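You operate a simulated robot arm through the tools that you are given. There is no shell and no other tool.

You are at the controls of a simulated robot arm. One attempt, no reset.

Task
Swap the clogged element in strainer seat 2 for the one marked 3 and flush the line once.
Fine: both used elements end in the red scrap bin; the sight glasses end clean.
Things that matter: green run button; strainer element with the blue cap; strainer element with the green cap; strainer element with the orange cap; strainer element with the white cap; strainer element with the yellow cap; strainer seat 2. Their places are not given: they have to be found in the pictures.

The check looks at the end state, three seconds after you hand in, the way a careful person would. Anything else that was tipped, shoved, dropped, spilled or broken makes it a failure.

Robot
A 6-joint arm with a two-finger gripper, fixed in place. Base frame: the origin is at the foot of the arm, x ahead of it, y to its left, z up. Readings come in mm, rad, newtons and seconds.
It reaches about 1298 mm from its shoulder. Its first joint turns from -2.601 to 2.601 rad. Payload 1.57 kg.
The tool frame sits at the grasp point between the pads (the TCP): z along the fingers, y along the line on which they close. The tips reach 21 mm beyond it. Largest opening 70 mm; the body of the gripper starts 50 mm behind the TCP.
Orientation is that of the tool frame in the base frame, as a unit quaternion [w, x, y, z]. With the fingers straight down and closing along the base's y, the tool's x points along the base's -x, its y along +y and its z along -z.

Tools
- The arm moves only by the tool drive_tool. Its argument "steps" is a list of rows, each a list of 3 entries, a list of its own where there are three numbers: the shift along the tool's x, y, z in mm, then the turn, a rotation vector about the tool's x, y, z in rad, then the finger opening in mm, from 0 to 70. In form: [[[dx, dy, dz], [ax, ay, az], gripper], ...]. A call has 1 to 20 rows; each row shifts and turns the commanded pose from where the row before left it, along the tool's axes as they then stand. A row lasts 0.2 s, in which the tool goes at most 50 mm and 0.15 rad; a call with a longer step from one row to the next is refused whole, and so is a gripper value outside its range. Where a pose cannot be reached the arm comes as near as it can. A force on the tool above 80 N (or 10 N above the force at the start of the call, whichever is more), or a blocked arm, ends the call early, and 0.2 s more pass. The fingers move at their own pace and stop on an object; they squeeze with about 22 N. The grip force told is the motor's: it shows also when the fingers shut on nothing. Time passes only in rows, and 0.2 s behind the last, so rows that do not move let the fingers close. The reply holds the time, the measured pose of the TCP, the force on the tool along the base axes, the opening and the grip force, in the units named above and with some noise, with the torque about the TCP (base axes, N m) and any sound that the robot's microphone picked up.
- Cameras (640 x 400 px; columns grow to the right, rows downward): "scene" is fixed at [213.5, 641.3, 1371.9]; the picture's right is [-0.92, -0.40, 0.00], its down [-0.14, 0.31, -0.94] and it looks along [0.37, -0.86, -0.34] (base axes); focal length 376 px, centre (320, 200). "wrist" rides on the gripper at [79, 4, -81] in the tool frame; the picture's right is [-0.05, 1.00, 0.00], its down [-0.67, -0.04, -0.74] and it looks along [-0.74, -0.04, 0.67] (tool axes); focal length 256 px, centre (320, 200).
- camera(camera): a new picture of that camera. The clock stands still meanwhile.
- slide_trunk(by): slides the trunk up (or, below 0, down) by that many mm; the arm rides with it, the base frame stays. It gives what a move gives, with no picture.
- pixel_to_xyz(camera, pixels): for up to 12 pixels [column, row] of the newest picture of that camera ("zoom" is the newest enlarged one), the place [x, y, z] in the base frame of the surface seen there, good to about 2 mm, but the place of the scene camera against the robot may be out by one fixed shift of up to 12 mm in any direction. The clock stands still meanwhile.
- close_up(camera, box): a new picture of the part [left, top, right, bottom] of that camera's present view, enlarged. The clock stands still meanwhile.
- finish_job(): hands the job in; it is judged then, once.

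Leave the gripper open and the arm clear of the work at the hand-in unless told otherwise.

The tools are called by a JSON object that holds its "method" and its "body". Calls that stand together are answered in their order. drive_tool: Moves the arm, as the interface text tells. Its arguments: {"type":"object","properties":{"steps":{"type":"array","items":{"type":"array"}}},"required":["steps"]} The other tools are called the same way: slide_trunk (by) slides the trunk up or down; camera (camera) takes a picture; pixel_to_xyz (camera, pixels) gives the place of the surface under pixels of a picture; close_up (camera, box) takes an enlarged picture of a part of a camera's view; finish_job () hands the job in.

At the start:

```text
time_s: 0.0
tool_pos: [270.6, -617.6, 1126.2]
tcp_rot: [0.0, -0.001, 1.0, 0.0]
force: [-0.2, 1.0, 0.1]
ft_torque: [0.0, -0.05, 0.02]
grip_width: 70.0
finger_force: 0.1
trunk travel left (down, up): [-808.0, 162.0]
```

scene: 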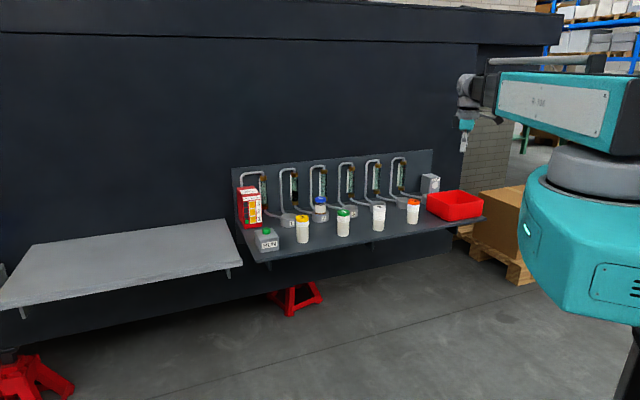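
wrist: 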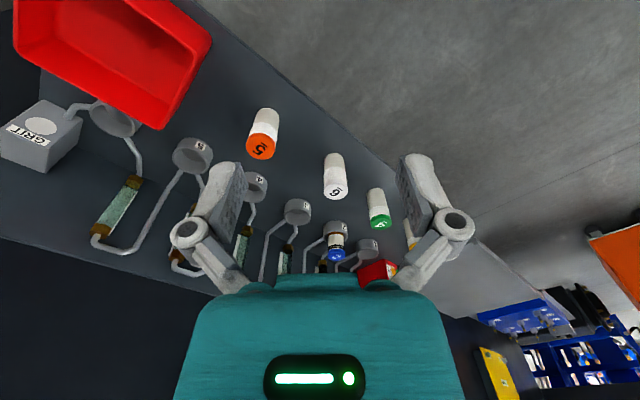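

I'll start with enlarged views of the bench: in the scene picture the row of seats and elements lies around columns 230–490, rows 145–265.

{"method": "close_up", "body": {"camera": "scene", "box": [230, 140, 390, 265]}}

{"method": "close_up", "body": {"camera": "scene", "box": [330, 140, 490, 240]}}

{"method": "close_up", "body": {"camera": "wrist", "box": [220, 80, 460, 290]}}

{"method": "close_up", "body": {"camera": "wrist", "box": [0, 80, 240, 290]}}

```text
3.20 times, centred on (310, 202) of scene
```

zoom: 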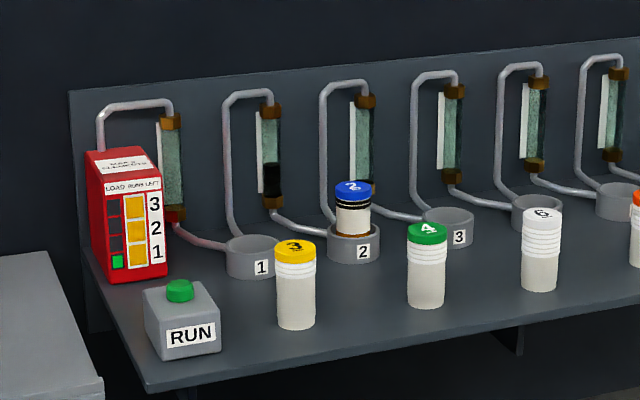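

```text
4.00 times, centred on (410, 190) of scene
```

zoom: 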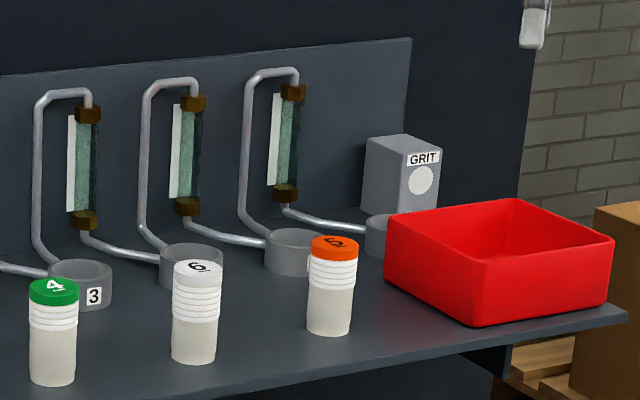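

```text
1.90 times, centred on (340, 185) of wrist
```

zoom: 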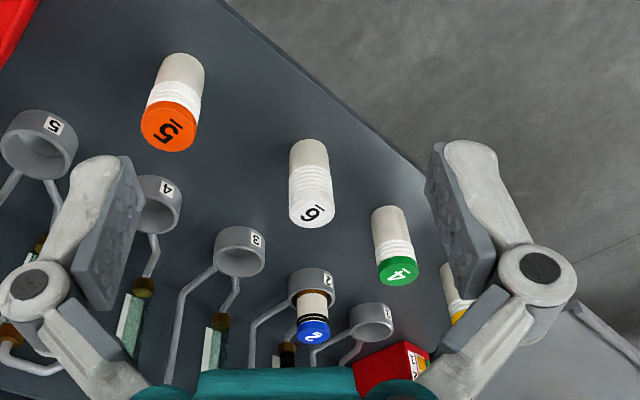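

```text
1.90 times, centred on (120, 185) of wrist
```

zoom: 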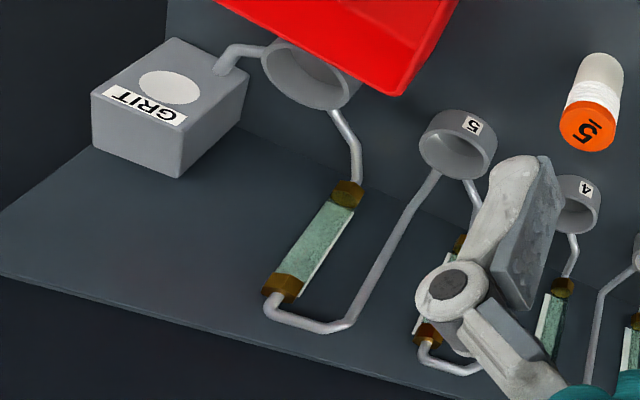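

The blue-capped element (2) sits in seat 2 and looks dirty; yellow is marked 3. A sight glass near seat 1/2 has black matter in it. I'll zoom further on the red panel, the glasses, and seats 1–2.

{"method": "close_up", "body": {"camera": "scene", "box": [232, 172, 280, 212]}}

{"method": "close_up", "body": {"camera": "scene", "box": [250, 155, 346, 225]}}

{"method": "close_up", "body": {"camera": "scene", "box": [235, 175, 290, 215]}}

{"method": "close_up", "body": {"camera": "scene", "box": [300, 185, 345, 220]}}

```text
10.00 times, centred on (256, 192) of scene
```

zoom: 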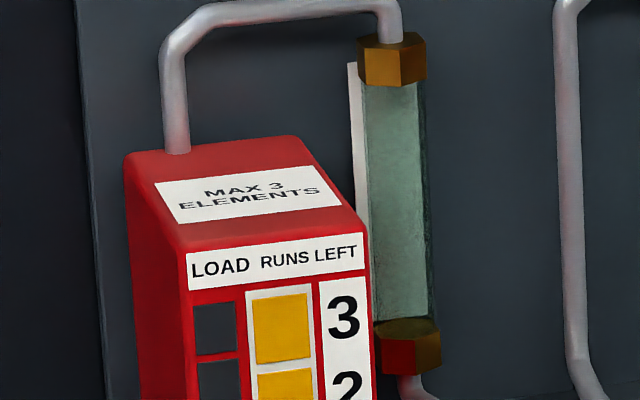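

```text
5.71 times, centred on (298, 190) of scene
```

zoom: 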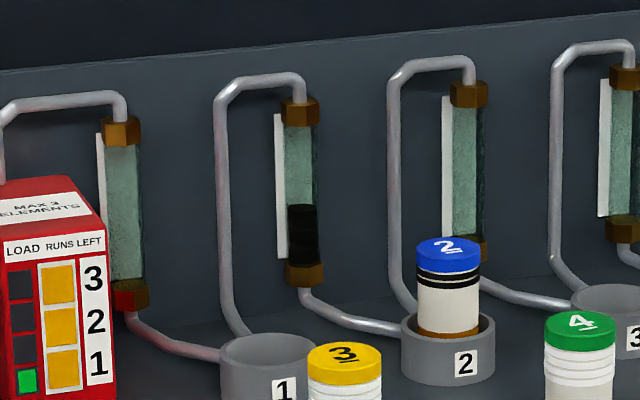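

```text
10.00 times, centred on (262, 195) of scene
```

zoom: 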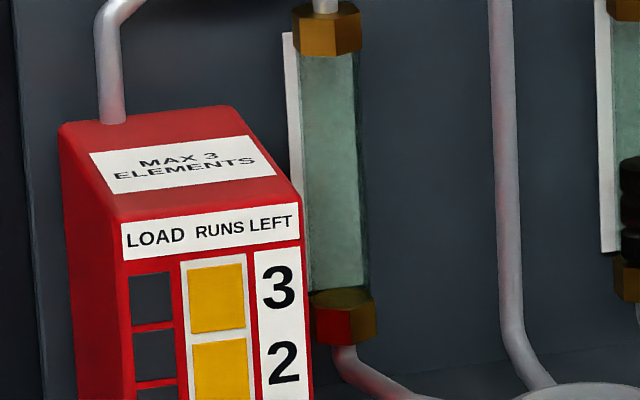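

```text
11.43 times, centred on (322, 202) of scene
```

zoom: 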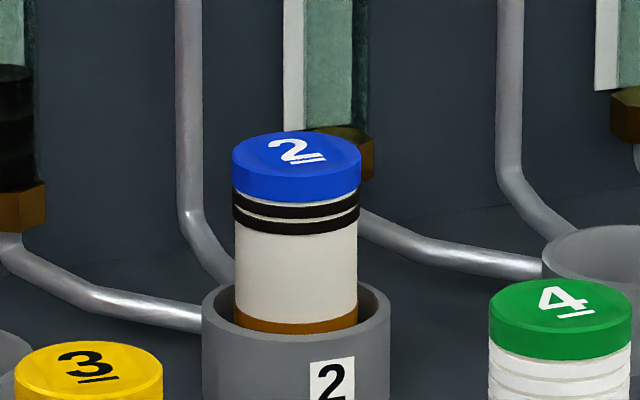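

What I read: the pump (red box) drives flow down through each glass into the next seat; the glass feeding seat 2 holds black grit, and blue (2) has black rings. So the plan is: blue to bin, yellow (3) into seat 2, press RUN once, then the used yellow to the bin too. Next I measure places in both cameras.

{"method": "camera", "body": {"camera": "scene"}}

{"method": "camera", "body": {"camera": "wrist"}}

{"method": "pixel_to_xyz", "body": {"camera": "scene", "pixels": [[320, 199], [303, 217], [344, 213], [379, 208], [413, 202], [266, 231], [455, 195], [305, 240], [440, 208], [476, 201], [303, 232], [340, 228]]}}

{"method": "pixel_to_xyz", "body": {"camera": "wrist", "pixels": [[337, 258], [380, 224], [335, 191], [262, 149], [110, 20], [300, 219], [337, 230], [330, 120], [115, 60], [180, 110], [190, 160], [200, 40]]}}

```text
taken
```

scene: 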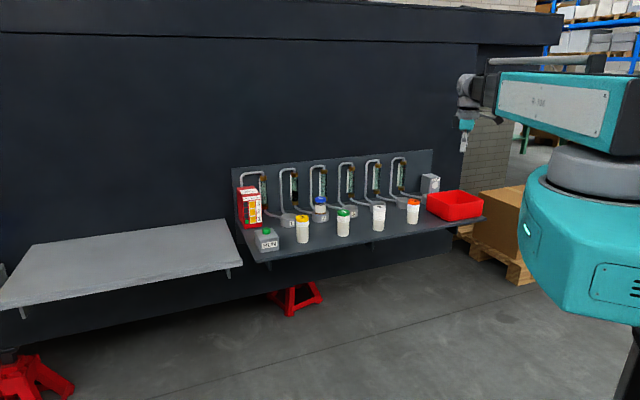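

```text
taken
```

wrist: 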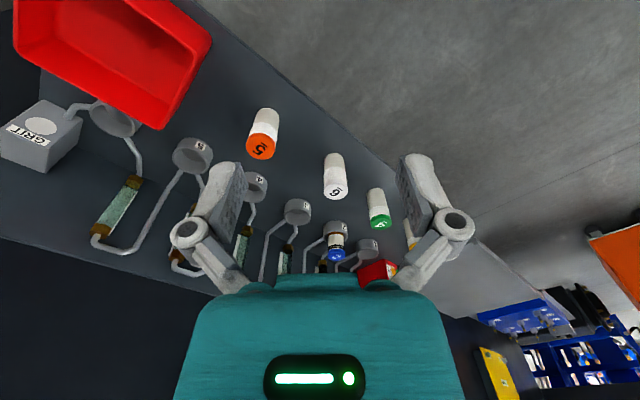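

```text
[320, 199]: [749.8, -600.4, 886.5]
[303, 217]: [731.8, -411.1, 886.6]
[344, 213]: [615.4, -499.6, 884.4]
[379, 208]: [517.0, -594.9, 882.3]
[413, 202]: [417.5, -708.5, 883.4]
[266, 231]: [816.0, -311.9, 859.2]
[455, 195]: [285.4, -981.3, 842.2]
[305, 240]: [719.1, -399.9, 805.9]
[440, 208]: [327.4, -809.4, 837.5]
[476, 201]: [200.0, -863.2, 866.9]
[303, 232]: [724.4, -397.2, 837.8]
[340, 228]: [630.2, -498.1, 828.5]
```

```text
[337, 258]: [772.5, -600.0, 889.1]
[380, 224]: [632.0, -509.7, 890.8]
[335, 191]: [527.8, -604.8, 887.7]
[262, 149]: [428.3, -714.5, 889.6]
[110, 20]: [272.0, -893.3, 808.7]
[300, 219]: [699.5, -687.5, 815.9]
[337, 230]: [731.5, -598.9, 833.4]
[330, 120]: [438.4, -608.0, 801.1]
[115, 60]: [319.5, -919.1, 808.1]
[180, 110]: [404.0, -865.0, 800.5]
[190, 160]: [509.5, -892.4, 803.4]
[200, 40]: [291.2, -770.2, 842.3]
```

The bench top is near z≈800 and element tops are near z≈890; caps are about 43 mm wide. Now I measure pipes and seat rims around seat 2 in an enlarged scene view.

{"method": "close_up", "body": {"camera": "scene", "box": [266, 160, 346, 230]}}

```text
5.71 times, centred on (306, 195) of scene
```

zoom: 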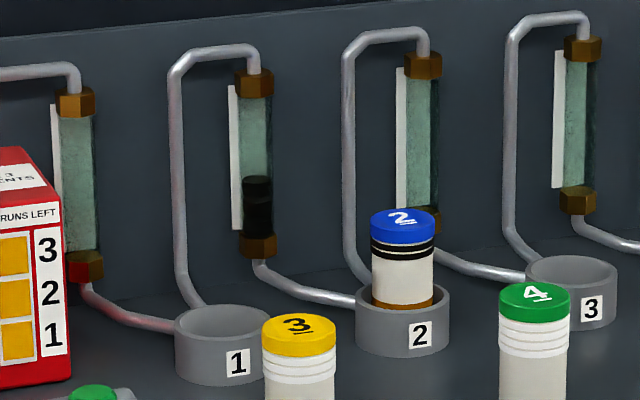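

Querying the riser, pipe and rim points in this enlarged view (riser of seat 2 at column ~350, rims, wall, back-edge).

{"method": "pixel_to_xyz", "body": {"camera": "zoom", "pixels": [[349, 80], [349, 150], [352, 220], [362, 270], [395, 38], [422, 65], [325, 297], [402, 220], [358, 310], [447, 310], [224, 325], [512, 150]]}}

{"method": "pixel_to_xyz", "body": {"camera": "zoom", "pixels": [[176, 325], [268, 325], [529, 272], [617, 272], [300, 335], [534, 290], [402, 340], [300, 120], [470, 120], [402, 285], [258, 200], [480, 330]]}}

```text
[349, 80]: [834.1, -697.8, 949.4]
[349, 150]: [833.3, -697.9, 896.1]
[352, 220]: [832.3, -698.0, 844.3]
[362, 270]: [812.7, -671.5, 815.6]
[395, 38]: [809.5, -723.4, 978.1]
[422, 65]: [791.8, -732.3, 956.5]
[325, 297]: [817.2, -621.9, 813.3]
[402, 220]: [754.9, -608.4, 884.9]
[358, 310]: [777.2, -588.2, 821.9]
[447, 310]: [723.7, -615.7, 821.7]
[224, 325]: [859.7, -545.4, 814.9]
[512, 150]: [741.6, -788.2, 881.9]
```

```text
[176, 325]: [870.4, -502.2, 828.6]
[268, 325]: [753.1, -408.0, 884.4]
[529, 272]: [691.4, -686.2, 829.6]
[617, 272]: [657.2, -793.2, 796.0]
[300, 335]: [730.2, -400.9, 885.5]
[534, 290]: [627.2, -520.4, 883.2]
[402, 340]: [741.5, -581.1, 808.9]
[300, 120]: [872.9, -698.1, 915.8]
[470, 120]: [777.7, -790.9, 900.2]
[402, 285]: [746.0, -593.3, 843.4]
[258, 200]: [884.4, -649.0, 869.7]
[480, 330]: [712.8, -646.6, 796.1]
```

Seat 2's riser is about 120 mm behind the seat, so a vertical grasp closing along the row has room. First I turn the tool by 45° about its own axis so that the fingers close along the bench row and the camera faces the wall from the front.

{"method": "drive_tool", "body": {"steps": [[[0, 0, 0], [0, 0, 0.131], 70], [[0, 0, 0], [0, 0, 0.131], 70], [[0, 0, 0], [0, 0, 0.131], 70], [[0, 0, 0], [0, 0, 0.131], 70], [[0, 0, 0], [0, 0, 0.131], 70], [[0, 0, 0], [0, 0, 0.131], 70], [[0, 0, 0], [0, 0, 0], 70]]}}

```text
time_s: 1.6
tool_pos: [270.3, -618.4, 1127.4]
tcp_rot: [0.0, 0.385, 0.923, 0.0]
force: [-0.7, 0.3, 0.8]
ft_torque: [0.0, 0.0, 0.01]
grip_width: 69.9
finger_force: 0.1
trunk travel left (down, up): [-808.0, 162.0]
```

Orientation is as wanted. Now I move level at z≈1127 to a hover above the blue element near (763, −610), about 35 mm per row.

{"method": "drive_tool", "body": {"steps": [[[-24.4, 25.3, 0], [0, 0, 0], 70], [[-24.4, 25.3, 0], [0, 0, 0], 70], [[-24.4, 25.3, 0], [0, 0, 0], 70], [[-24.4, 25.3, 0], [0, 0, 0], 70], [[-24.4, 25.3, 0], [0, 0, 0], 70], [[-24.4, 25.3, 0], [0, 0, 0], 70], [[-24.4, 25.3, 0], [0, 0, 0], 70], [[-24.4, 25.3, 0], [0, 0, 0], 70], [[-24.4, 25.3, 0], [0, 0, 0], 70], [[-24.4, 25.3, 0], [0, 0, 0], 70], [[-24.4, 25.3, 0], [0, 0, 0], 70], [[-24.4, 25.3, 0], [0, 0, 0], 70], [[-24.4, 25.3, 0], [0, 0, 0], 70], [[-24.4, 25.3, 0], [0, 0, 0], 70], [[0, 0, 0], [0, 0, 0], 70]]}}

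{"method": "camera", "body": {"camera": "wrist"}}

{"method": "camera", "body": {"camera": "scene"}}

```text
time_s: 4.8
tool_pos: [763.7, -607.9, 1126.9]
tcp_rot: [-0.001, 0.384, 0.923, -0.001]
force: [0.7, -0.3, -0.5]
ft_torque: [0.01, 0.02, 0.02]
grip_width: 70.1
finger_force: 0.0
trunk travel left (down, up): [-808.0, 162.0]
```

```text
taken
```

wrist: 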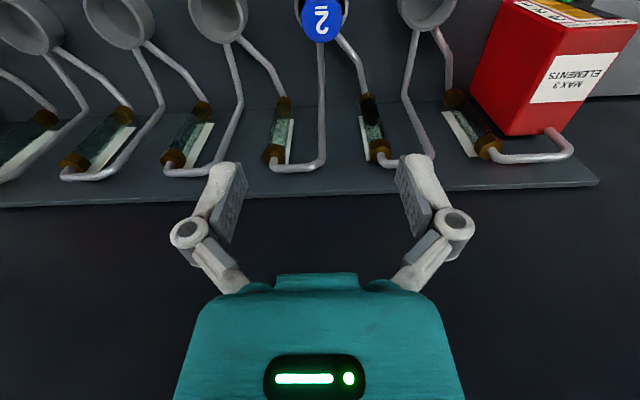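

```text
taken
```

scene: 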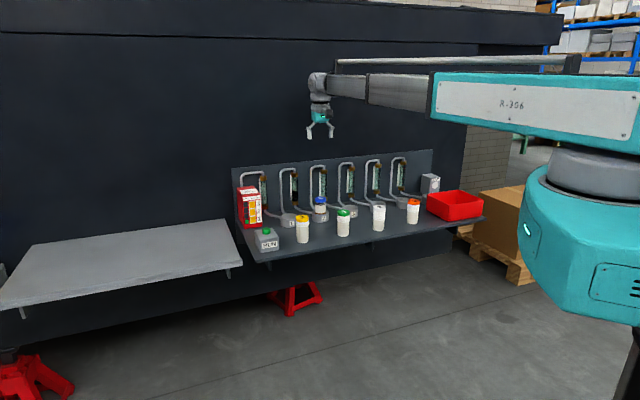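

The arm hovers over seat 2; the blue cap shows at wrist pixel (322, 20). I lower the whole arm 100 mm with the trunk for a better look.

{"method": "slide_trunk", "body": {"by": -100}}

{"method": "camera", "body": {"camera": "wrist"}}

{"method": "close_up", "body": {"camera": "wrist", "box": [240, 0, 400, 100]}}

```text
time_s: 6.1
tool_pos: [763.3, -607.6, 1027.6]
tcp_rot: [0.0, 0.384, 0.923, 0.0]
force: [0.4, 0.4, -0.2]
ft_torque: [0.0, 0.0, -0.04]
grip_width: 70.1
finger_force: 0.0
trunk travel left (down, up): [-708.0, 262.0]
```

```text
taken
```

wrist: 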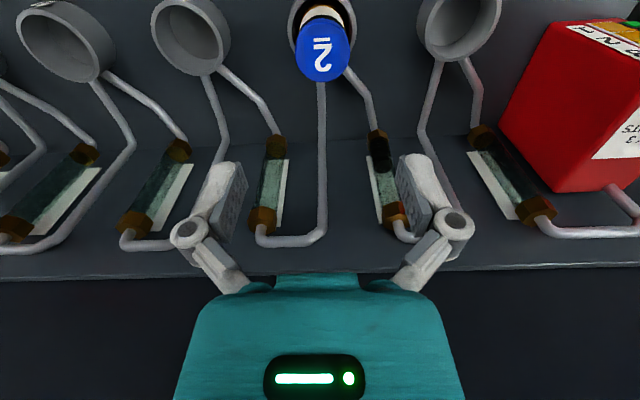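

```text
4.00 times, centred on (320, 50) of wrist
```

zoom: 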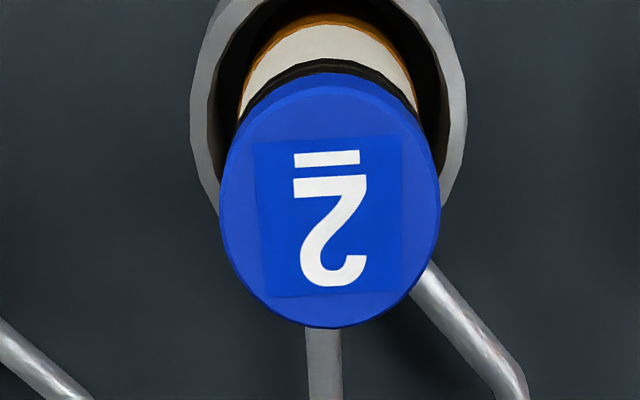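

The blue cap is clear: its top ellipse spans zoom columns 220–440, rows ~87–328. I query centre, edges and the seat rim.

{"method": "pixel_to_xyz", "body": {"camera": "zoom", "pixels": [[329, 206], [226, 206], [434, 206], [329, 95], [329, 322], [199, 100], [458, 100], [330, 30], [320, 370], [560, 350], [235, 100], [425, 100]]}}

{"method": "pixel_to_xyz", "body": {"camera": "wrist", "pixels": [[160, 20], [229, 30], [190, 70], [420, 20], [500, 20], [460, 58], [322, 150], [380, 190], [280, 190], [470, 100], [200, 120], [520, 50]]}}

```text
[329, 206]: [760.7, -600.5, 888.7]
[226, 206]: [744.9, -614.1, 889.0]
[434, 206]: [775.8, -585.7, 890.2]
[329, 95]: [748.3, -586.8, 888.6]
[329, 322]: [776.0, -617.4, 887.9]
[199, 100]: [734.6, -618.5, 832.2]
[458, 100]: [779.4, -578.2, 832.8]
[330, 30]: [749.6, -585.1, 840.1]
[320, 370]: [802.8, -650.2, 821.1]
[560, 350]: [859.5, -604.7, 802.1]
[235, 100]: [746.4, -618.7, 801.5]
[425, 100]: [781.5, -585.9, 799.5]
```

```text
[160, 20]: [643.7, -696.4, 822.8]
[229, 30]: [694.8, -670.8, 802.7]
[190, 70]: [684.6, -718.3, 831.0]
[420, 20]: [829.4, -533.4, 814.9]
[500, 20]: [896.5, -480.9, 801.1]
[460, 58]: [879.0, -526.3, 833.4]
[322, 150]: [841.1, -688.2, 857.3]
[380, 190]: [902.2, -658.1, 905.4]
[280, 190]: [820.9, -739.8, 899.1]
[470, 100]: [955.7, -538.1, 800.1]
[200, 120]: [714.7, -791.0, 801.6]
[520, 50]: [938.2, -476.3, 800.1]
```

The blue cap centre comes out at about (761, −601.5, 889); rim top is z≈833. I shift the tool by (6, 2.7) in its own axes to be over it, then lower by 100 mm (tips then at ≈906, still above the cap).

{"method": "drive_tool", "body": {"steps": [[[6.0, 2.7, 0], [0, 0, 0], 70], [[0, 0, 0], [0, 0, 0], 70]]}}

{"method": "slide_trunk", "body": {"by": -100}}

{"method": "camera", "body": {"camera": "wrist"}}

{"method": "camera", "body": {"camera": "scene"}}

```text
time_s: 6.7
tool_pos: [760.4, -601.7, 1028.1]
tcp_rot: [0.0, 0.384, 0.923, 0.0]
force: [0.1, -0.6, -0.4]
ft_torque: [0.01, 0.0, 0.01]
grip_width: 69.9
finger_force: 0.1
trunk travel left (down, up): [-708.0, 262.0]
```

```text
time_s: 8.1
tool_pos: [761.0, -601.9, 927.3]
tcp_rot: [0.0, 0.383, 0.924, 0.0]
force: [0.3, 0.7, 0.0]
ft_torque: [0.03, -0.01, 0.02]
grip_width: 69.7
finger_force: 0.1
trunk travel left (down, up): [-608.0, 362.0]
```

```text
taken
```

wrist: 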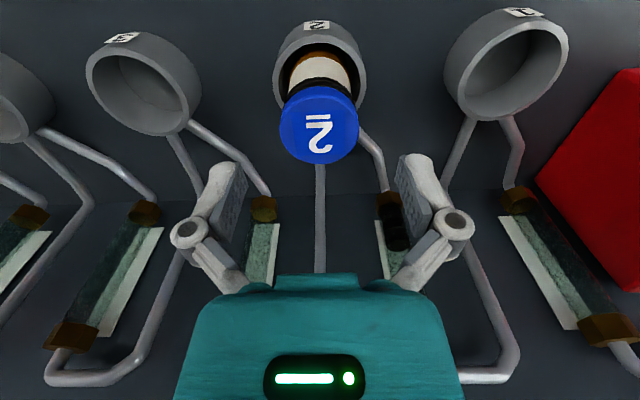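

```text
taken
```

scene: 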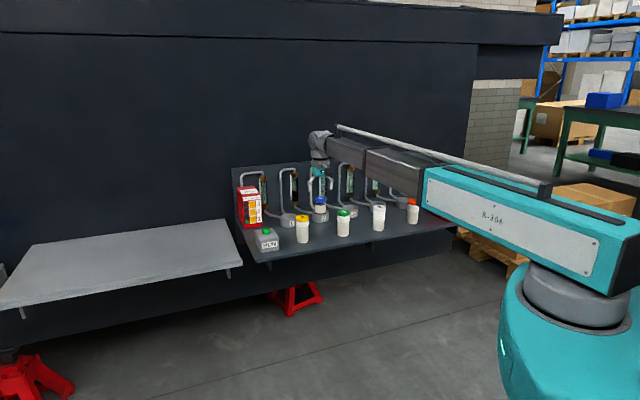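

The fingers straddle the blue cap well. Before descending I check the forearm's height in the scene picture (points along columns 340–430, rows 150–190).

{"method": "pixel_to_xyz", "body": {"camera": "scene", "pixels": [[318, 140], [345, 160], [365, 170], [400, 185], [422, 192], [430, 200], [500, 222], [590, 255], [420, 165], [350, 140], [560, 300], [413, 203]]}}

{"method": "close_up", "body": {"camera": "wrist", "box": [220, 0, 460, 150]}}

```text
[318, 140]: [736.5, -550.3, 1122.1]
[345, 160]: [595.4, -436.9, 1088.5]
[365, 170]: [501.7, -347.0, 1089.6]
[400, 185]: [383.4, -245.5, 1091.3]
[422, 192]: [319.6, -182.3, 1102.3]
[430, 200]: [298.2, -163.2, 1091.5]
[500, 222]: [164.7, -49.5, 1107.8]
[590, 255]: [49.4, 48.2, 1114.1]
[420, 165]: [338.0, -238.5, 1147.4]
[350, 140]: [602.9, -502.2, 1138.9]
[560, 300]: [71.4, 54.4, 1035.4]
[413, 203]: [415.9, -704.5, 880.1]
```

```text
2.67 times, centred on (340, 75) of wrist
```

zoom: 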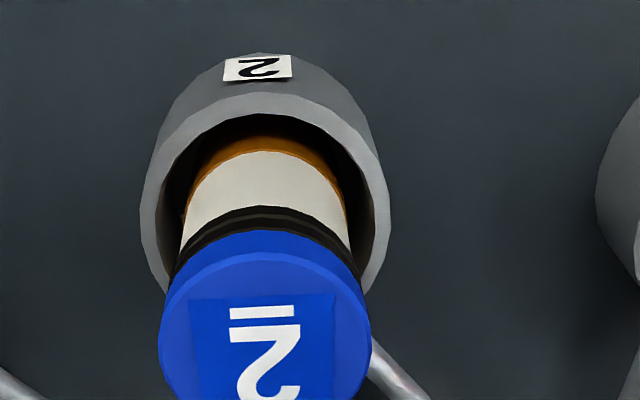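

The forearm stays ~160 mm above the TCP, well clear of all elements. I go down 60 mm with the fingers open (tips to ≈846, above the rim at 833).

{"method": "drive_tool", "body": {"steps": [[[0, 0, 15], [0, 0, 0], 70], [[0, 0, 15], [0, 0, 0], 70], [[0, 0, 15], [0, 0, 0], 70], [[0, 0, 15], [0, 0, 0], 70], [[0, 0, 0], [0, 0, 0], 70]]}}

{"method": "camera", "body": {"camera": "wrist"}}

```text
time_s: 9.3
tool_pos: [760.9, -601.2, 927.8]
tcp_rot: [0.0, 0.384, 0.923, 0.0]
force: [0.1, -0.5, 0.1]
ft_torque: [-0.02, -0.02, 0.01]
grip_width: 69.8
finger_force: 0.0
out of reach, approached as far as the arm can: row 1, 2, 3, 4
trunk travel left (down, up): [-608.0, 362.0]
```

```text
taken
```

wrist: 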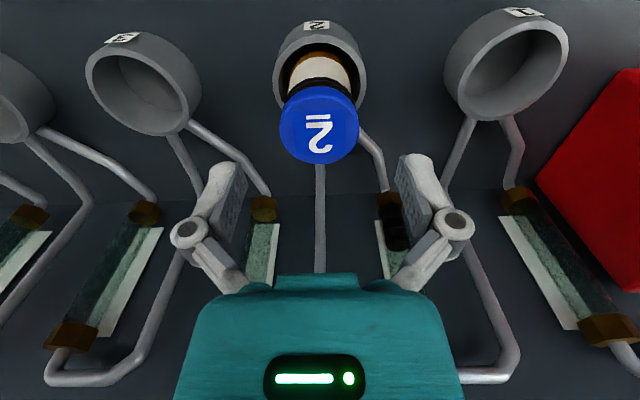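

Reply: vertical moves are out of reach for the arm itself (it works level), so height must come from the trunk. TCP is unchanged at z=927.8. I lower the trunk by 60 mm instead.

{"method": "slide_trunk", "body": {"by": -60}}

{"method": "camera", "body": {"camera": "wrist"}}

```text
time_s: 10.3
tool_pos: [761.4, -603.1, 867.0]
tcp_rot: [0.0, 0.384, 0.923, 0.001]
force: [0.0, 0.4, 0.1]
ft_torque: [0.01, 0.0, -0.01]
grip_width: 70.1
finger_force: 0.1
trunk travel left (down, up): [-548.0, 422.0]
```

```text
taken
```

wrist: 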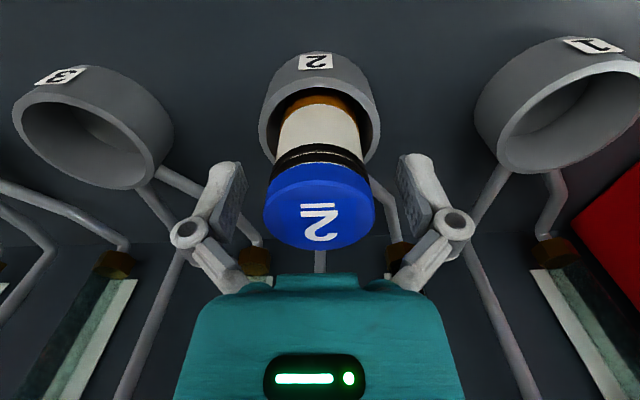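

The cap (centre column ~319) sits centred between the fingers (columns 230 and 410). I close the fingers on it without moving.

{"method": "drive_tool", "body": {"steps": [[[0, 0, 0], [0, 0, 0], 50], [[0, 0, 0], [0, 0, 0], 40], [[0, 0, 0], [0, 0, 0], 30], [[0, 0, 0], [0, 0, 0], 30], [[0, 0, 0], [0, 0, 0], 30]]}}

{"method": "camera", "body": {"camera": "wrist"}}

```text
time_s: 11.5
tool_pos: [761.9, -602.3, 867.0]
tcp_rot: [0.0, 0.383, 0.924, 0.0]
force: [0.5, -0.5, 1.8]
ft_torque: [-0.07, -0.02, -0.01]
grip_width: 43.3
finger_force: 22.1
trunk travel left (down, up): [-548.0, 422.0]
```

```text
taken
```

wrist: 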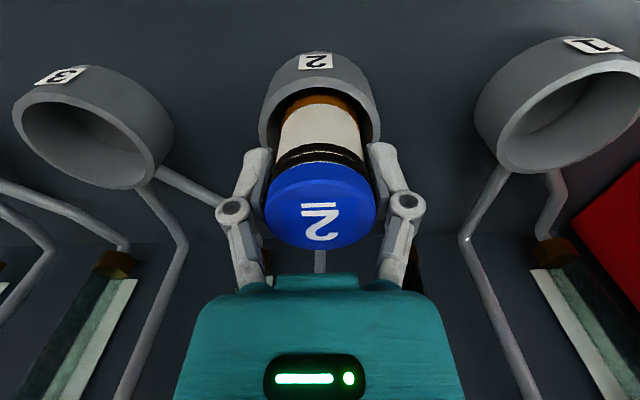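

Gripped at 43.3 mm with 22 N. I lift a little (15 mm) and check the force.

{"method": "slide_trunk", "body": {"by": 15}}

{"method": "close_up", "body": {"camera": "scene", "box": [266, 160, 346, 230]}}

```text
time_s: 12.1
tool_pos: [761.5, -601.9, 881.2]
tcp_rot: [0.0, 0.384, 0.923, 0.0]
force: [1.0, 0.1, -0.9]
ft_torque: [0.0, 0.0, -0.02]
grip_width: 43.2
finger_force: 21.6
trunk travel left (down, up): [-563.0, 407.0]
```

```text
5.71 times, centred on (306, 195) of scene
```

zoom: 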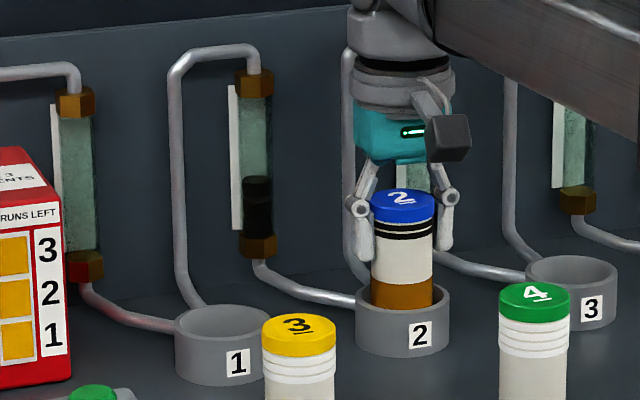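

The element lifts freely from the seat. I raise it 145 mm more so its bottom clears everything, then look again.

{"method": "slide_trunk", "body": {"by": 145}}

{"method": "camera", "body": {"camera": "scene"}}

{"method": "close_up", "body": {"camera": "scene", "box": [415, 170, 495, 230]}}

```text
time_s: 13.8
tool_pos: [761.4, -603.2, 1027.7]
tcp_rot: [0.0, 0.383, 0.924, -0.001]
force: [0.8, 0.0, 0.1]
ft_torque: [0.02, -0.04, 0.01]
grip_width: 43.2
finger_force: 21.9
trunk travel left (down, up): [-708.0, 262.0]
```

```text
taken
```

scene: 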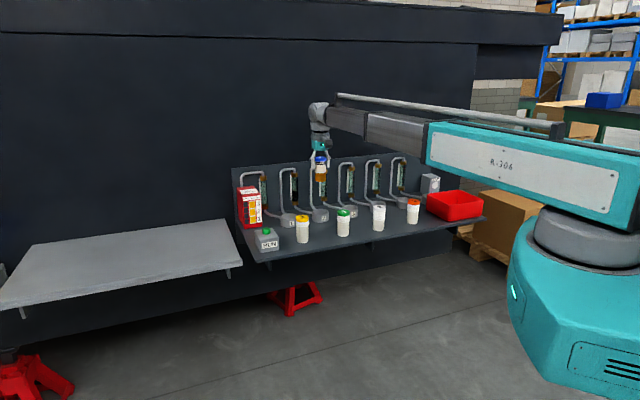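

```text
6.67 times, centred on (455, 200) of scene
```

zoom: 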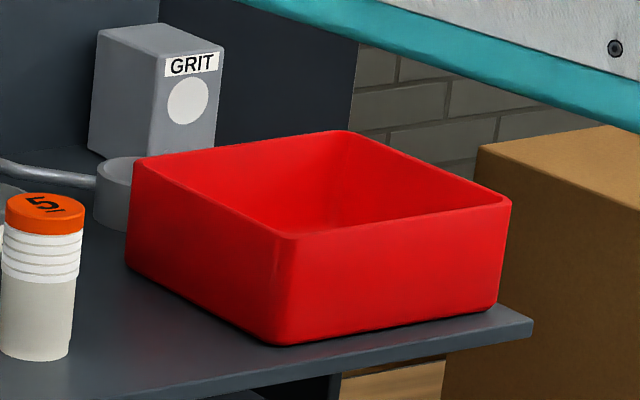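

Blue is held clear. Now I measure the bin rim and floor in this enlarged view.

{"method": "pixel_to_xyz", "body": {"camera": "zoom", "pixels": [[137, 160], [340, 133], [506, 202], [285, 238], [205, 199], [240, 147], [420, 167], [400, 221], [300, 215], [340, 205], [270, 200], [155, 150]]}}

```text
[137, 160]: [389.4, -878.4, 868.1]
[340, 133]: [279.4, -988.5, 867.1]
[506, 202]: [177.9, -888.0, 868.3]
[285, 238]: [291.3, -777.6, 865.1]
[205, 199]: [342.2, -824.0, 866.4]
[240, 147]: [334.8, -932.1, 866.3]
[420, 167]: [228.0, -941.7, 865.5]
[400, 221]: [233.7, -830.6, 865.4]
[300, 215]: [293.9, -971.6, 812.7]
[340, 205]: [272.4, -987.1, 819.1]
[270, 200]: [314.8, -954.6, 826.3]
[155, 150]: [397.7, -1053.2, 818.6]
```

Bin rim corners (scene frame): (389,−878), (279,−988), (178,−888), (291,−778), rim z≈867, floor ≈808–812. I carry blue level to a point about 80 mm in front of the bin's centre, (234, −831), for a wrist view of it.

{"method": "drive_tool", "body": {"steps": [[[6, -14, 0], [0, 0, 0], 30], [[10.5, -27, 0], [0, 0, 0], 30], [[10.5, -27, 0], [0, 0, 0], 30], [[10.5, -27, 0], [0, 0, 0], 30], [[10.5, -27, 0], [0, 0, 0], 30], [[10.5, -27, 0], [0, 0, 0], 30], [[10.5, -27, 0], [0, 0, 0], 30], [[10.5, -27, 0], [0, 0, 0], 30], [[10.5, -27, 0], [0, 0, 0], 30], [[10.5, -27, 0], [0, 0, 0], 30], [[10.5, -27, 0], [0, 0, 0], 30], [[10.5, -27, 0], [0, 0, 0], 30], [[10.5, -27, 0], [0, 0, 0], 30], [[10.5, -27, 0], [0, 0, 0], 30], [[10.5, -27, 0], [0, 0, 0], 30], [[10.5, -27, 0], [0, 0, 0], 30], [[10.5, -27, 0], [0, 0, 0], 30], [[10.5, -27, 0], [0, 0, 0], 30], [[10.5, -27, 0], [0, 0, 0], 30], [[10.5, -27, 0], [0, 0, 0], 30]]}}

{"method": "camera", "body": {"camera": "wrist"}}

{"method": "camera", "body": {"camera": "scene"}}

```text
time_s: 18.0
tool_pos: [244.6, -827.6, 1027.1]
tcp_rot: [0.0, 0.383, 0.924, 0.0]
force: [-0.9, 0.0, -1.2]
ft_torque: [-0.01, 0.02, -0.03]
grip_width: 43.1
finger_force: 21.9
trunk travel left (down, up): [-708.0, 262.0]
```

```text
taken
```

wrist: 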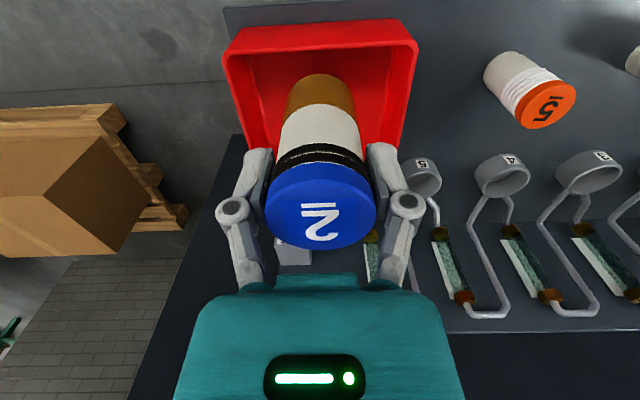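

```text
taken
```

scene: 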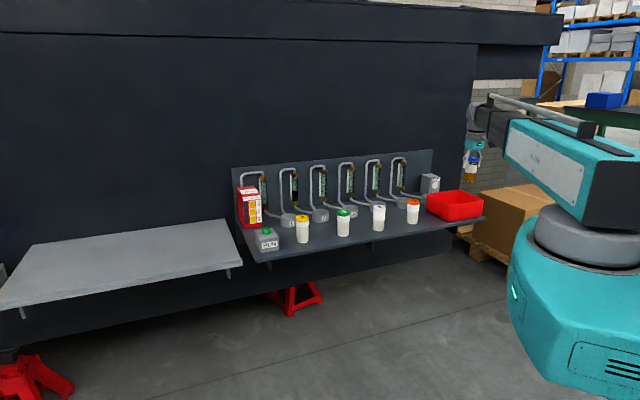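

In the wrist view the bin lies at columns 225–418, rows 20–150, centred nicely. I query rim and floor points plus the GRIT box behind it.

{"method": "pixel_to_xyz", "body": {"camera": "wrist", "pixels": [[227, 50], [415, 44], [320, 32], [240, 100], [405, 100], [245, 140], [398, 140], [270, 80], [370, 80], [295, 255], [300, 60], [550, 105]]}}

{"method": "close_up", "body": {"camera": "wrist", "box": [210, 10, 450, 160]}}

```text
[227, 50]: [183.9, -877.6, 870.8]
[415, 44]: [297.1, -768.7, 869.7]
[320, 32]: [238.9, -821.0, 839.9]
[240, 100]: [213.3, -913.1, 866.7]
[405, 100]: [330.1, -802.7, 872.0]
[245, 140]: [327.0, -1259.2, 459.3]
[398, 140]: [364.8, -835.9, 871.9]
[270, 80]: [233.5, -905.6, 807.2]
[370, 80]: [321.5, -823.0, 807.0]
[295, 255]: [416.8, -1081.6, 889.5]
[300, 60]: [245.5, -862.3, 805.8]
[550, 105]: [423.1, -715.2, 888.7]
```

```text
2.67 times, centred on (330, 85) of wrist
```

zoom: 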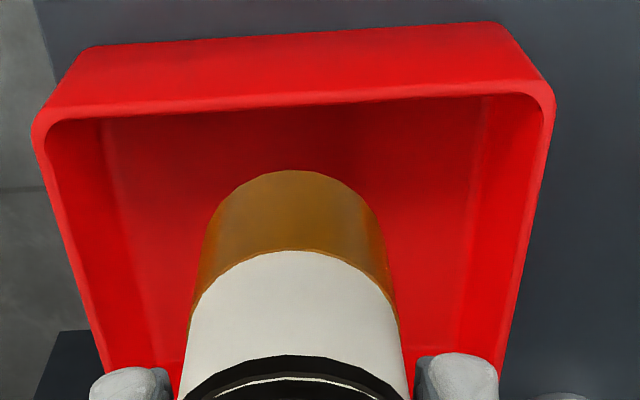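

Robot-frame bin: centre ≈ (290, −874), floor z≈806.5, rim ≈871. I'll set blue down in the rear half, at about (310, −894.5). First the level move inward by 94 mm.

{"method": "drive_tool", "body": {"steps": [[[-18.8, 0, 0], [0, 0, 0], 30], [[-18.8, 0, 0], [0, 0, 0], 30], [[-18.8, 0, 0], [0, 0, 0], 30], [[-18.8, 0, 0], [0, 0, 0], 30], [[-18.8, 0, 0], [0, 0, 0], 30], [[0, 0, 0], [0, 0, 0], 30]]}}

{"method": "camera", "body": {"camera": "scene"}}

{"method": "camera", "body": {"camera": "wrist"}}

```text
time_s: 19.4
tool_pos: [309.5, -896.0, 1025.7]
tcp_rot: [0.0, 0.383, 0.924, 0.0]
force: [0.1, -0.3, -1.0]
ft_torque: [0.01, 0.01, -0.05]
grip_width: 43.2
finger_force: 22.2
trunk travel left (down, up): [-708.0, 262.0]
```

```text
taken
```

scene: 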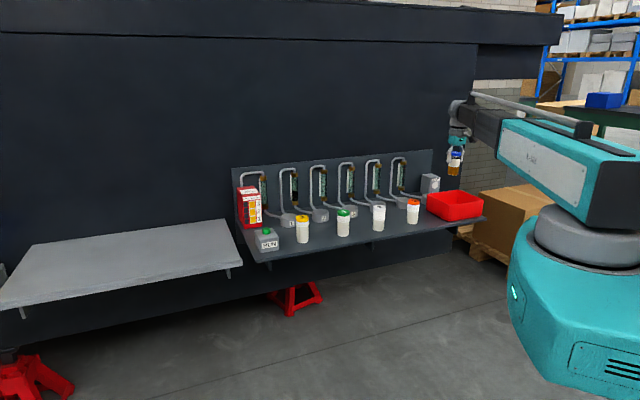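

```text
taken
```

wrist: 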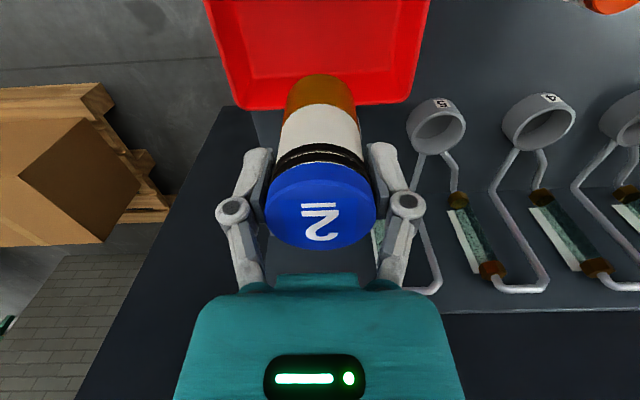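

The back rim now shows near row 105; I check its position and the floor's rear edge before lowering.

{"method": "pixel_to_xyz", "body": {"camera": "wrist", "pixels": [[265, 107], [385, 102], [270, 104], [262, 74], [375, 70], [262, 60], [380, 55], [222, 60], [420, 50], [300, 60], [265, 90], [385, 85]]}}

{"method": "close_up", "body": {"camera": "wrist", "box": [200, 0, 440, 150]}}

```text
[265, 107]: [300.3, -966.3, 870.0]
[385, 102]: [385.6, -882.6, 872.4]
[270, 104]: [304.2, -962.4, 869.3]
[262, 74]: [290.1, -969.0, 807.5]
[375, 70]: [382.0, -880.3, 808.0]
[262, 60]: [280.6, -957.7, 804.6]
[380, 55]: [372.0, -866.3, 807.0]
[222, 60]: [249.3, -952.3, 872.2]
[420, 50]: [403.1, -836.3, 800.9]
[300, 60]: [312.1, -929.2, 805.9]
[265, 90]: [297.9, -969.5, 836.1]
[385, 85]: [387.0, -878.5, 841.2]
```

```text
2.67 times, centred on (320, 75) of wrist
```

zoom: 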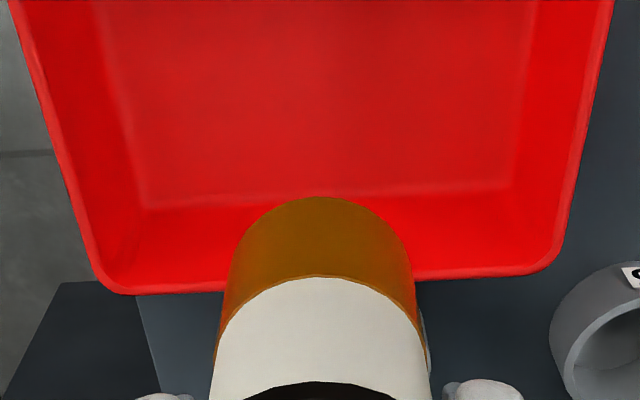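

The rear inner wall is at n≈891 against the element's edge at ≈874, so there is 17 mm of room. I lower 140 mm first.

{"method": "slide_trunk", "body": {"by": -140}}

{"method": "camera", "body": {"camera": "scene"}}

{"method": "camera", "body": {"camera": "wrist"}}

```text
time_s: 21.1
tool_pos: [308.8, -894.6, 887.2]
tcp_rot: [0.0, 0.383, 0.924, 0.0]
force: [0.2, 1.1, -0.6]
ft_torque: [0.0, -0.01, 0.0]
grip_width: 43.3
finger_force: 21.5
trunk travel left (down, up): [-568.0, 402.0]
```

```text
taken
```

scene: 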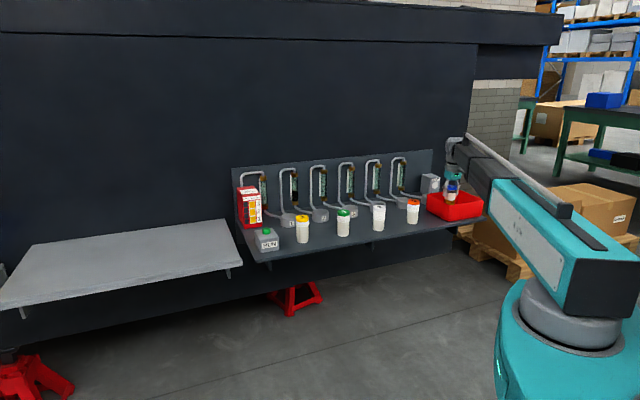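

```text
taken
```

wrist: 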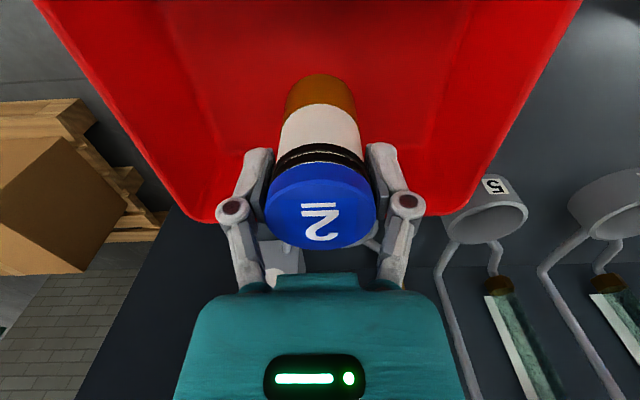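

Blue is inside the bin, about 13 mm above its floor. I lower 8 mm, then in small steps watching the force.

{"method": "slide_trunk", "body": {"by": -8}}

{"method": "slide_trunk", "body": {"by": -3}}

```text
time_s: 21.6
tool_pos: [307.9, -894.5, 878.8]
tcp_rot: [0.001, 0.384, 0.923, 0.0]
force: [-0.6, 1.7, -0.9]
ft_torque: [0.02, 0.03, 0.04]
grip_width: 43.2
finger_force: 22.0
trunk travel left (down, up): [-560.0, 410.0]
```

```text
time_s: 22.2
tool_pos: [308.3, -894.7, 875.0]
tcp_rot: [-0.001, 0.384, 0.923, 0.0]
force: [-0.5, -0.2, -0.5]
ft_torque: [0.02, 0.0, 0.02]
grip_width: 43.1
finger_force: 22.2
trunk travel left (down, up): [-557.0, 413.0]
```

No contact yet at z=875; I lower 2 mm more.

{"method": "slide_trunk", "body": {"by": -2}}

```text
time_s: 22.7
tool_pos: [308.5, -894.4, 872.8]
tcp_rot: [0.0, 0.383, 0.924, 0.0]
force: [-0.3, 0.6, -0.8]
ft_torque: [0.03, 0.03, 0.0]
grip_width: 43.3
finger_force: 22.1
trunk travel left (down, up): [-555.0, 415.0]
```

Still free of load; another 2 mm.

{"method": "slide_trunk", "body": {"by": -2}}

```text
time_s: 23.2
tool_pos: [308.8, -895.8, 873.3]
tcp_rot: [0.001, 0.383, 0.924, 0.0]
force: [1.4, -4.8, 13.0]
ft_torque: [-0.13, -0.03, 0.03]
grip_width: 43.3
finger_force: 21.9
trunk travel left (down, up): [-553.0, 417.0]
```

Contact (13 N upward): blue stands on the bin floor. I open the fingers gradually.

{"method": "drive_tool", "body": {"steps": [[[0, 0, 0], [0, 0, 0], 45], [[0, 0, 0], [0, 0, 0], 50], [[0, 0, 0], [0, 0, 0], 60], [[0, 0, 0], [0, 0, 0], 66], [[0, 0, 0], [0, 0, 0], 66]]}}

{"method": "camera", "body": {"camera": "wrist"}}

```text
time_s: 24.4
tool_pos: [308.4, -894.7, 871.7]
tcp_rot: [0.0, 0.384, 0.924, 0.0]
force: [0.5, 1.0, -0.7]
ft_torque: [-0.03, 0.01, 0.01]
grip_width: 66.0
finger_force: 0.0
trunk travel left (down, up): [-553.0, 417.0]
```

```text
taken
```

wrist: 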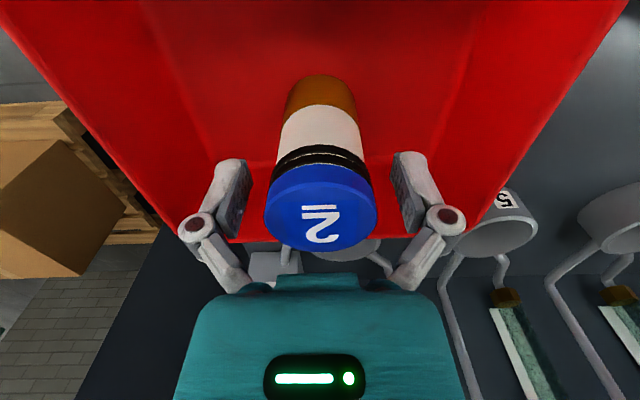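

Blue is standing free in the bin. I raise the arm 155 mm and look.

{"method": "slide_trunk", "body": {"by": 155}}

{"method": "camera", "body": {"camera": "scene"}}

{"method": "close_up", "body": {"camera": "scene", "box": [415, 170, 495, 230]}}

{"method": "close_up", "body": {"camera": "scene", "box": [230, 140, 390, 265]}}

```text
time_s: 26.2
tool_pos: [309.8, -894.3, 1026.0]
tcp_rot: [0.0, 0.383, 0.924, 0.0]
force: [-0.5, -0.6, -0.2]
ft_torque: [-0.02, -0.01, 0.0]
grip_width: 66.0
finger_force: 0.0
trunk travel left (down, up): [-708.0, 262.0]
```

```text
taken
```

scene: 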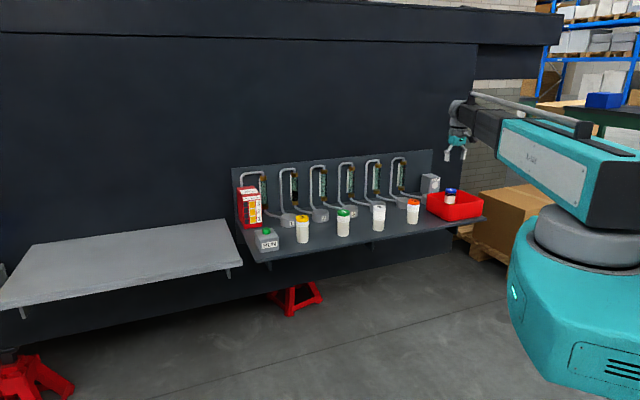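

```text
6.67 times, centred on (455, 200) of scene
```

zoom: 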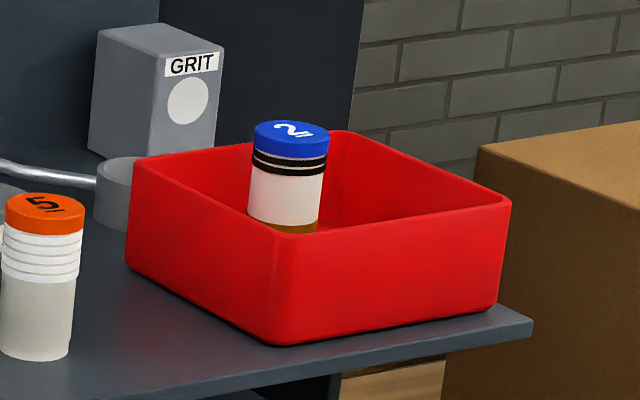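

```text
3.20 times, centred on (310, 202) of scene
```

zoom: 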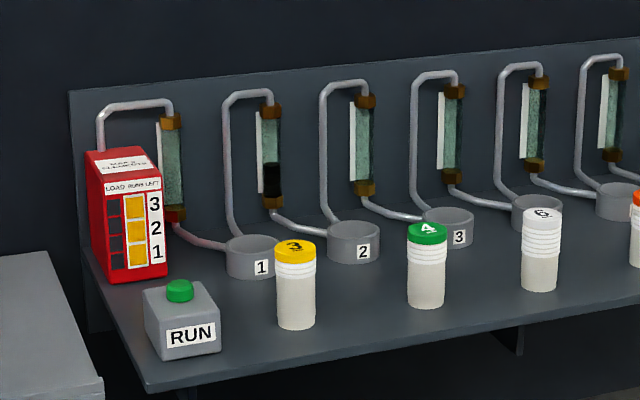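

Blue stands in the bin and the LOAD lamp has gone out (0 elements seated), RUNS LEFT shows 3. Next I move level to above the yellow element, near (738, −402).

{"method": "drive_tool", "body": {"steps": [[[1.2, 16, 0], [0, 0, 0], 70], [[2.5, 33.4, 0], [0, 0, 0], 70], [[2.5, 33.4, 0], [0, 0, 0], 70], [[2.5, 33.4, 0], [0, 0, 0], 70], [[2.5, 33.4, 0], [0, 0, 0], 70], [[2.5, 33.4, 0], [0, 0, 0], 70], [[2.5, 33.4, 0], [0, 0, 0], 70], [[2.5, 33.4, 0], [0, 0, 0], 70], [[2.5, 33.4, 0], [0, 0, 0], 70], [[2.5, 33.4, 0], [0, 0, 0], 70], [[2.5, 33.4, 0], [0, 0, 0], 70], [[2.5, 33.4, 0], [0, 0, 0], 70], [[2.5, 33.4, 0], [0, 0, 0], 70], [[2.5, 33.4, 0], [0, 0, 0], 70], [[2.5, 33.4, 0], [0, 0, 0], 70], [[2.5, 33.4, 0], [0, 0, 0], 70], [[2.5, 33.4, 0], [0, 0, 0], 70], [[2.5, 33.4, 0], [0, 0, 0], 70], [[2.5, 33.4, 0], [0, 0, 0], 70], [[2.5, 33.4, 0], [0, 0, 0], 70]]}}

{"method": "camera", "body": {"camera": "wrist"}}

{"method": "close_up", "body": {"camera": "wrist", "box": [240, 0, 400, 100]}}

```text
time_s: 30.4
tool_pos: [732.0, -400.7, 1026.3]
tcp_rot: [0.0, 0.383, 0.924, 0.0]
force: [-1.2, 0.1, 0.1]
ft_torque: [0.0, 0.0, -0.07]
grip_width: 69.9
finger_force: 0.1
trunk travel left (down, up): [-708.0, 262.0]
```

```text
taken
```

wrist: 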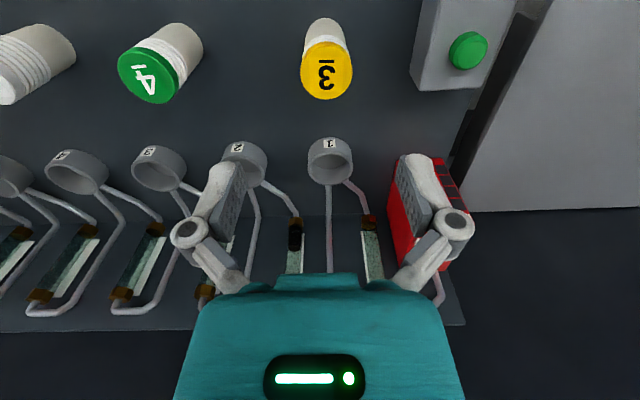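

```text
4.00 times, centred on (320, 50) of wrist
```

zoom: 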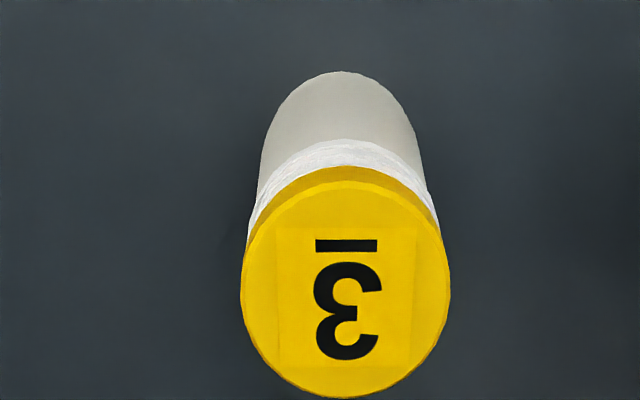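

Yellow's cap is in view: zoom ellipse columns 241–449, rows 183–397, centre (345, 290). I measure it, the RUN button, and seat 2's rim.

{"method": "pixel_to_xyz", "body": {"camera": "zoom", "pixels": [[345, 290], [246, 290], [445, 290], [345, 188], [345, 393]]}}

{"method": "pixel_to_xyz", "body": {"camera": "wrist", "pixels": [[468, 50], [451, 50], [484, 50], [468, 34], [468, 68], [440, 75], [425, 20], [505, 20], [148, 78], [245, 160], [230, 160], [262, 175]]}}

{"method": "close_up", "body": {"camera": "wrist", "box": [390, 0, 550, 100]}}

```text
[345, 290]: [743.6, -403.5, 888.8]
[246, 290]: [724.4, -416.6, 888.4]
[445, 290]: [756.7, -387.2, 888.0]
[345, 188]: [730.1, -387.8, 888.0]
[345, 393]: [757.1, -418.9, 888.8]
```

```text
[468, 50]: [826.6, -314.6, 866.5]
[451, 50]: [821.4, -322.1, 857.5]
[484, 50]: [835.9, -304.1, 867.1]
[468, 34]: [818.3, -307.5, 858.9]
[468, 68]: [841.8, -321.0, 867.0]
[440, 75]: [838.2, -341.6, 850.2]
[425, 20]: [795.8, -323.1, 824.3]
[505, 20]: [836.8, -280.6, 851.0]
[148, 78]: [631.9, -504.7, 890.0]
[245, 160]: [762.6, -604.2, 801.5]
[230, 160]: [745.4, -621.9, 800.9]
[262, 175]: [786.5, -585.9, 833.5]
```

```text
4.00 times, centred on (470, 50) of wrist
```

zoom: 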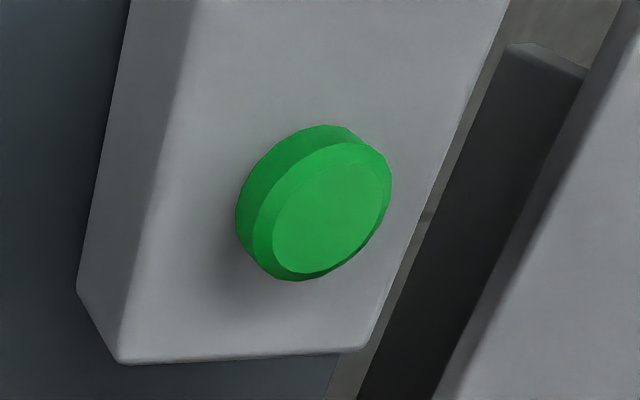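

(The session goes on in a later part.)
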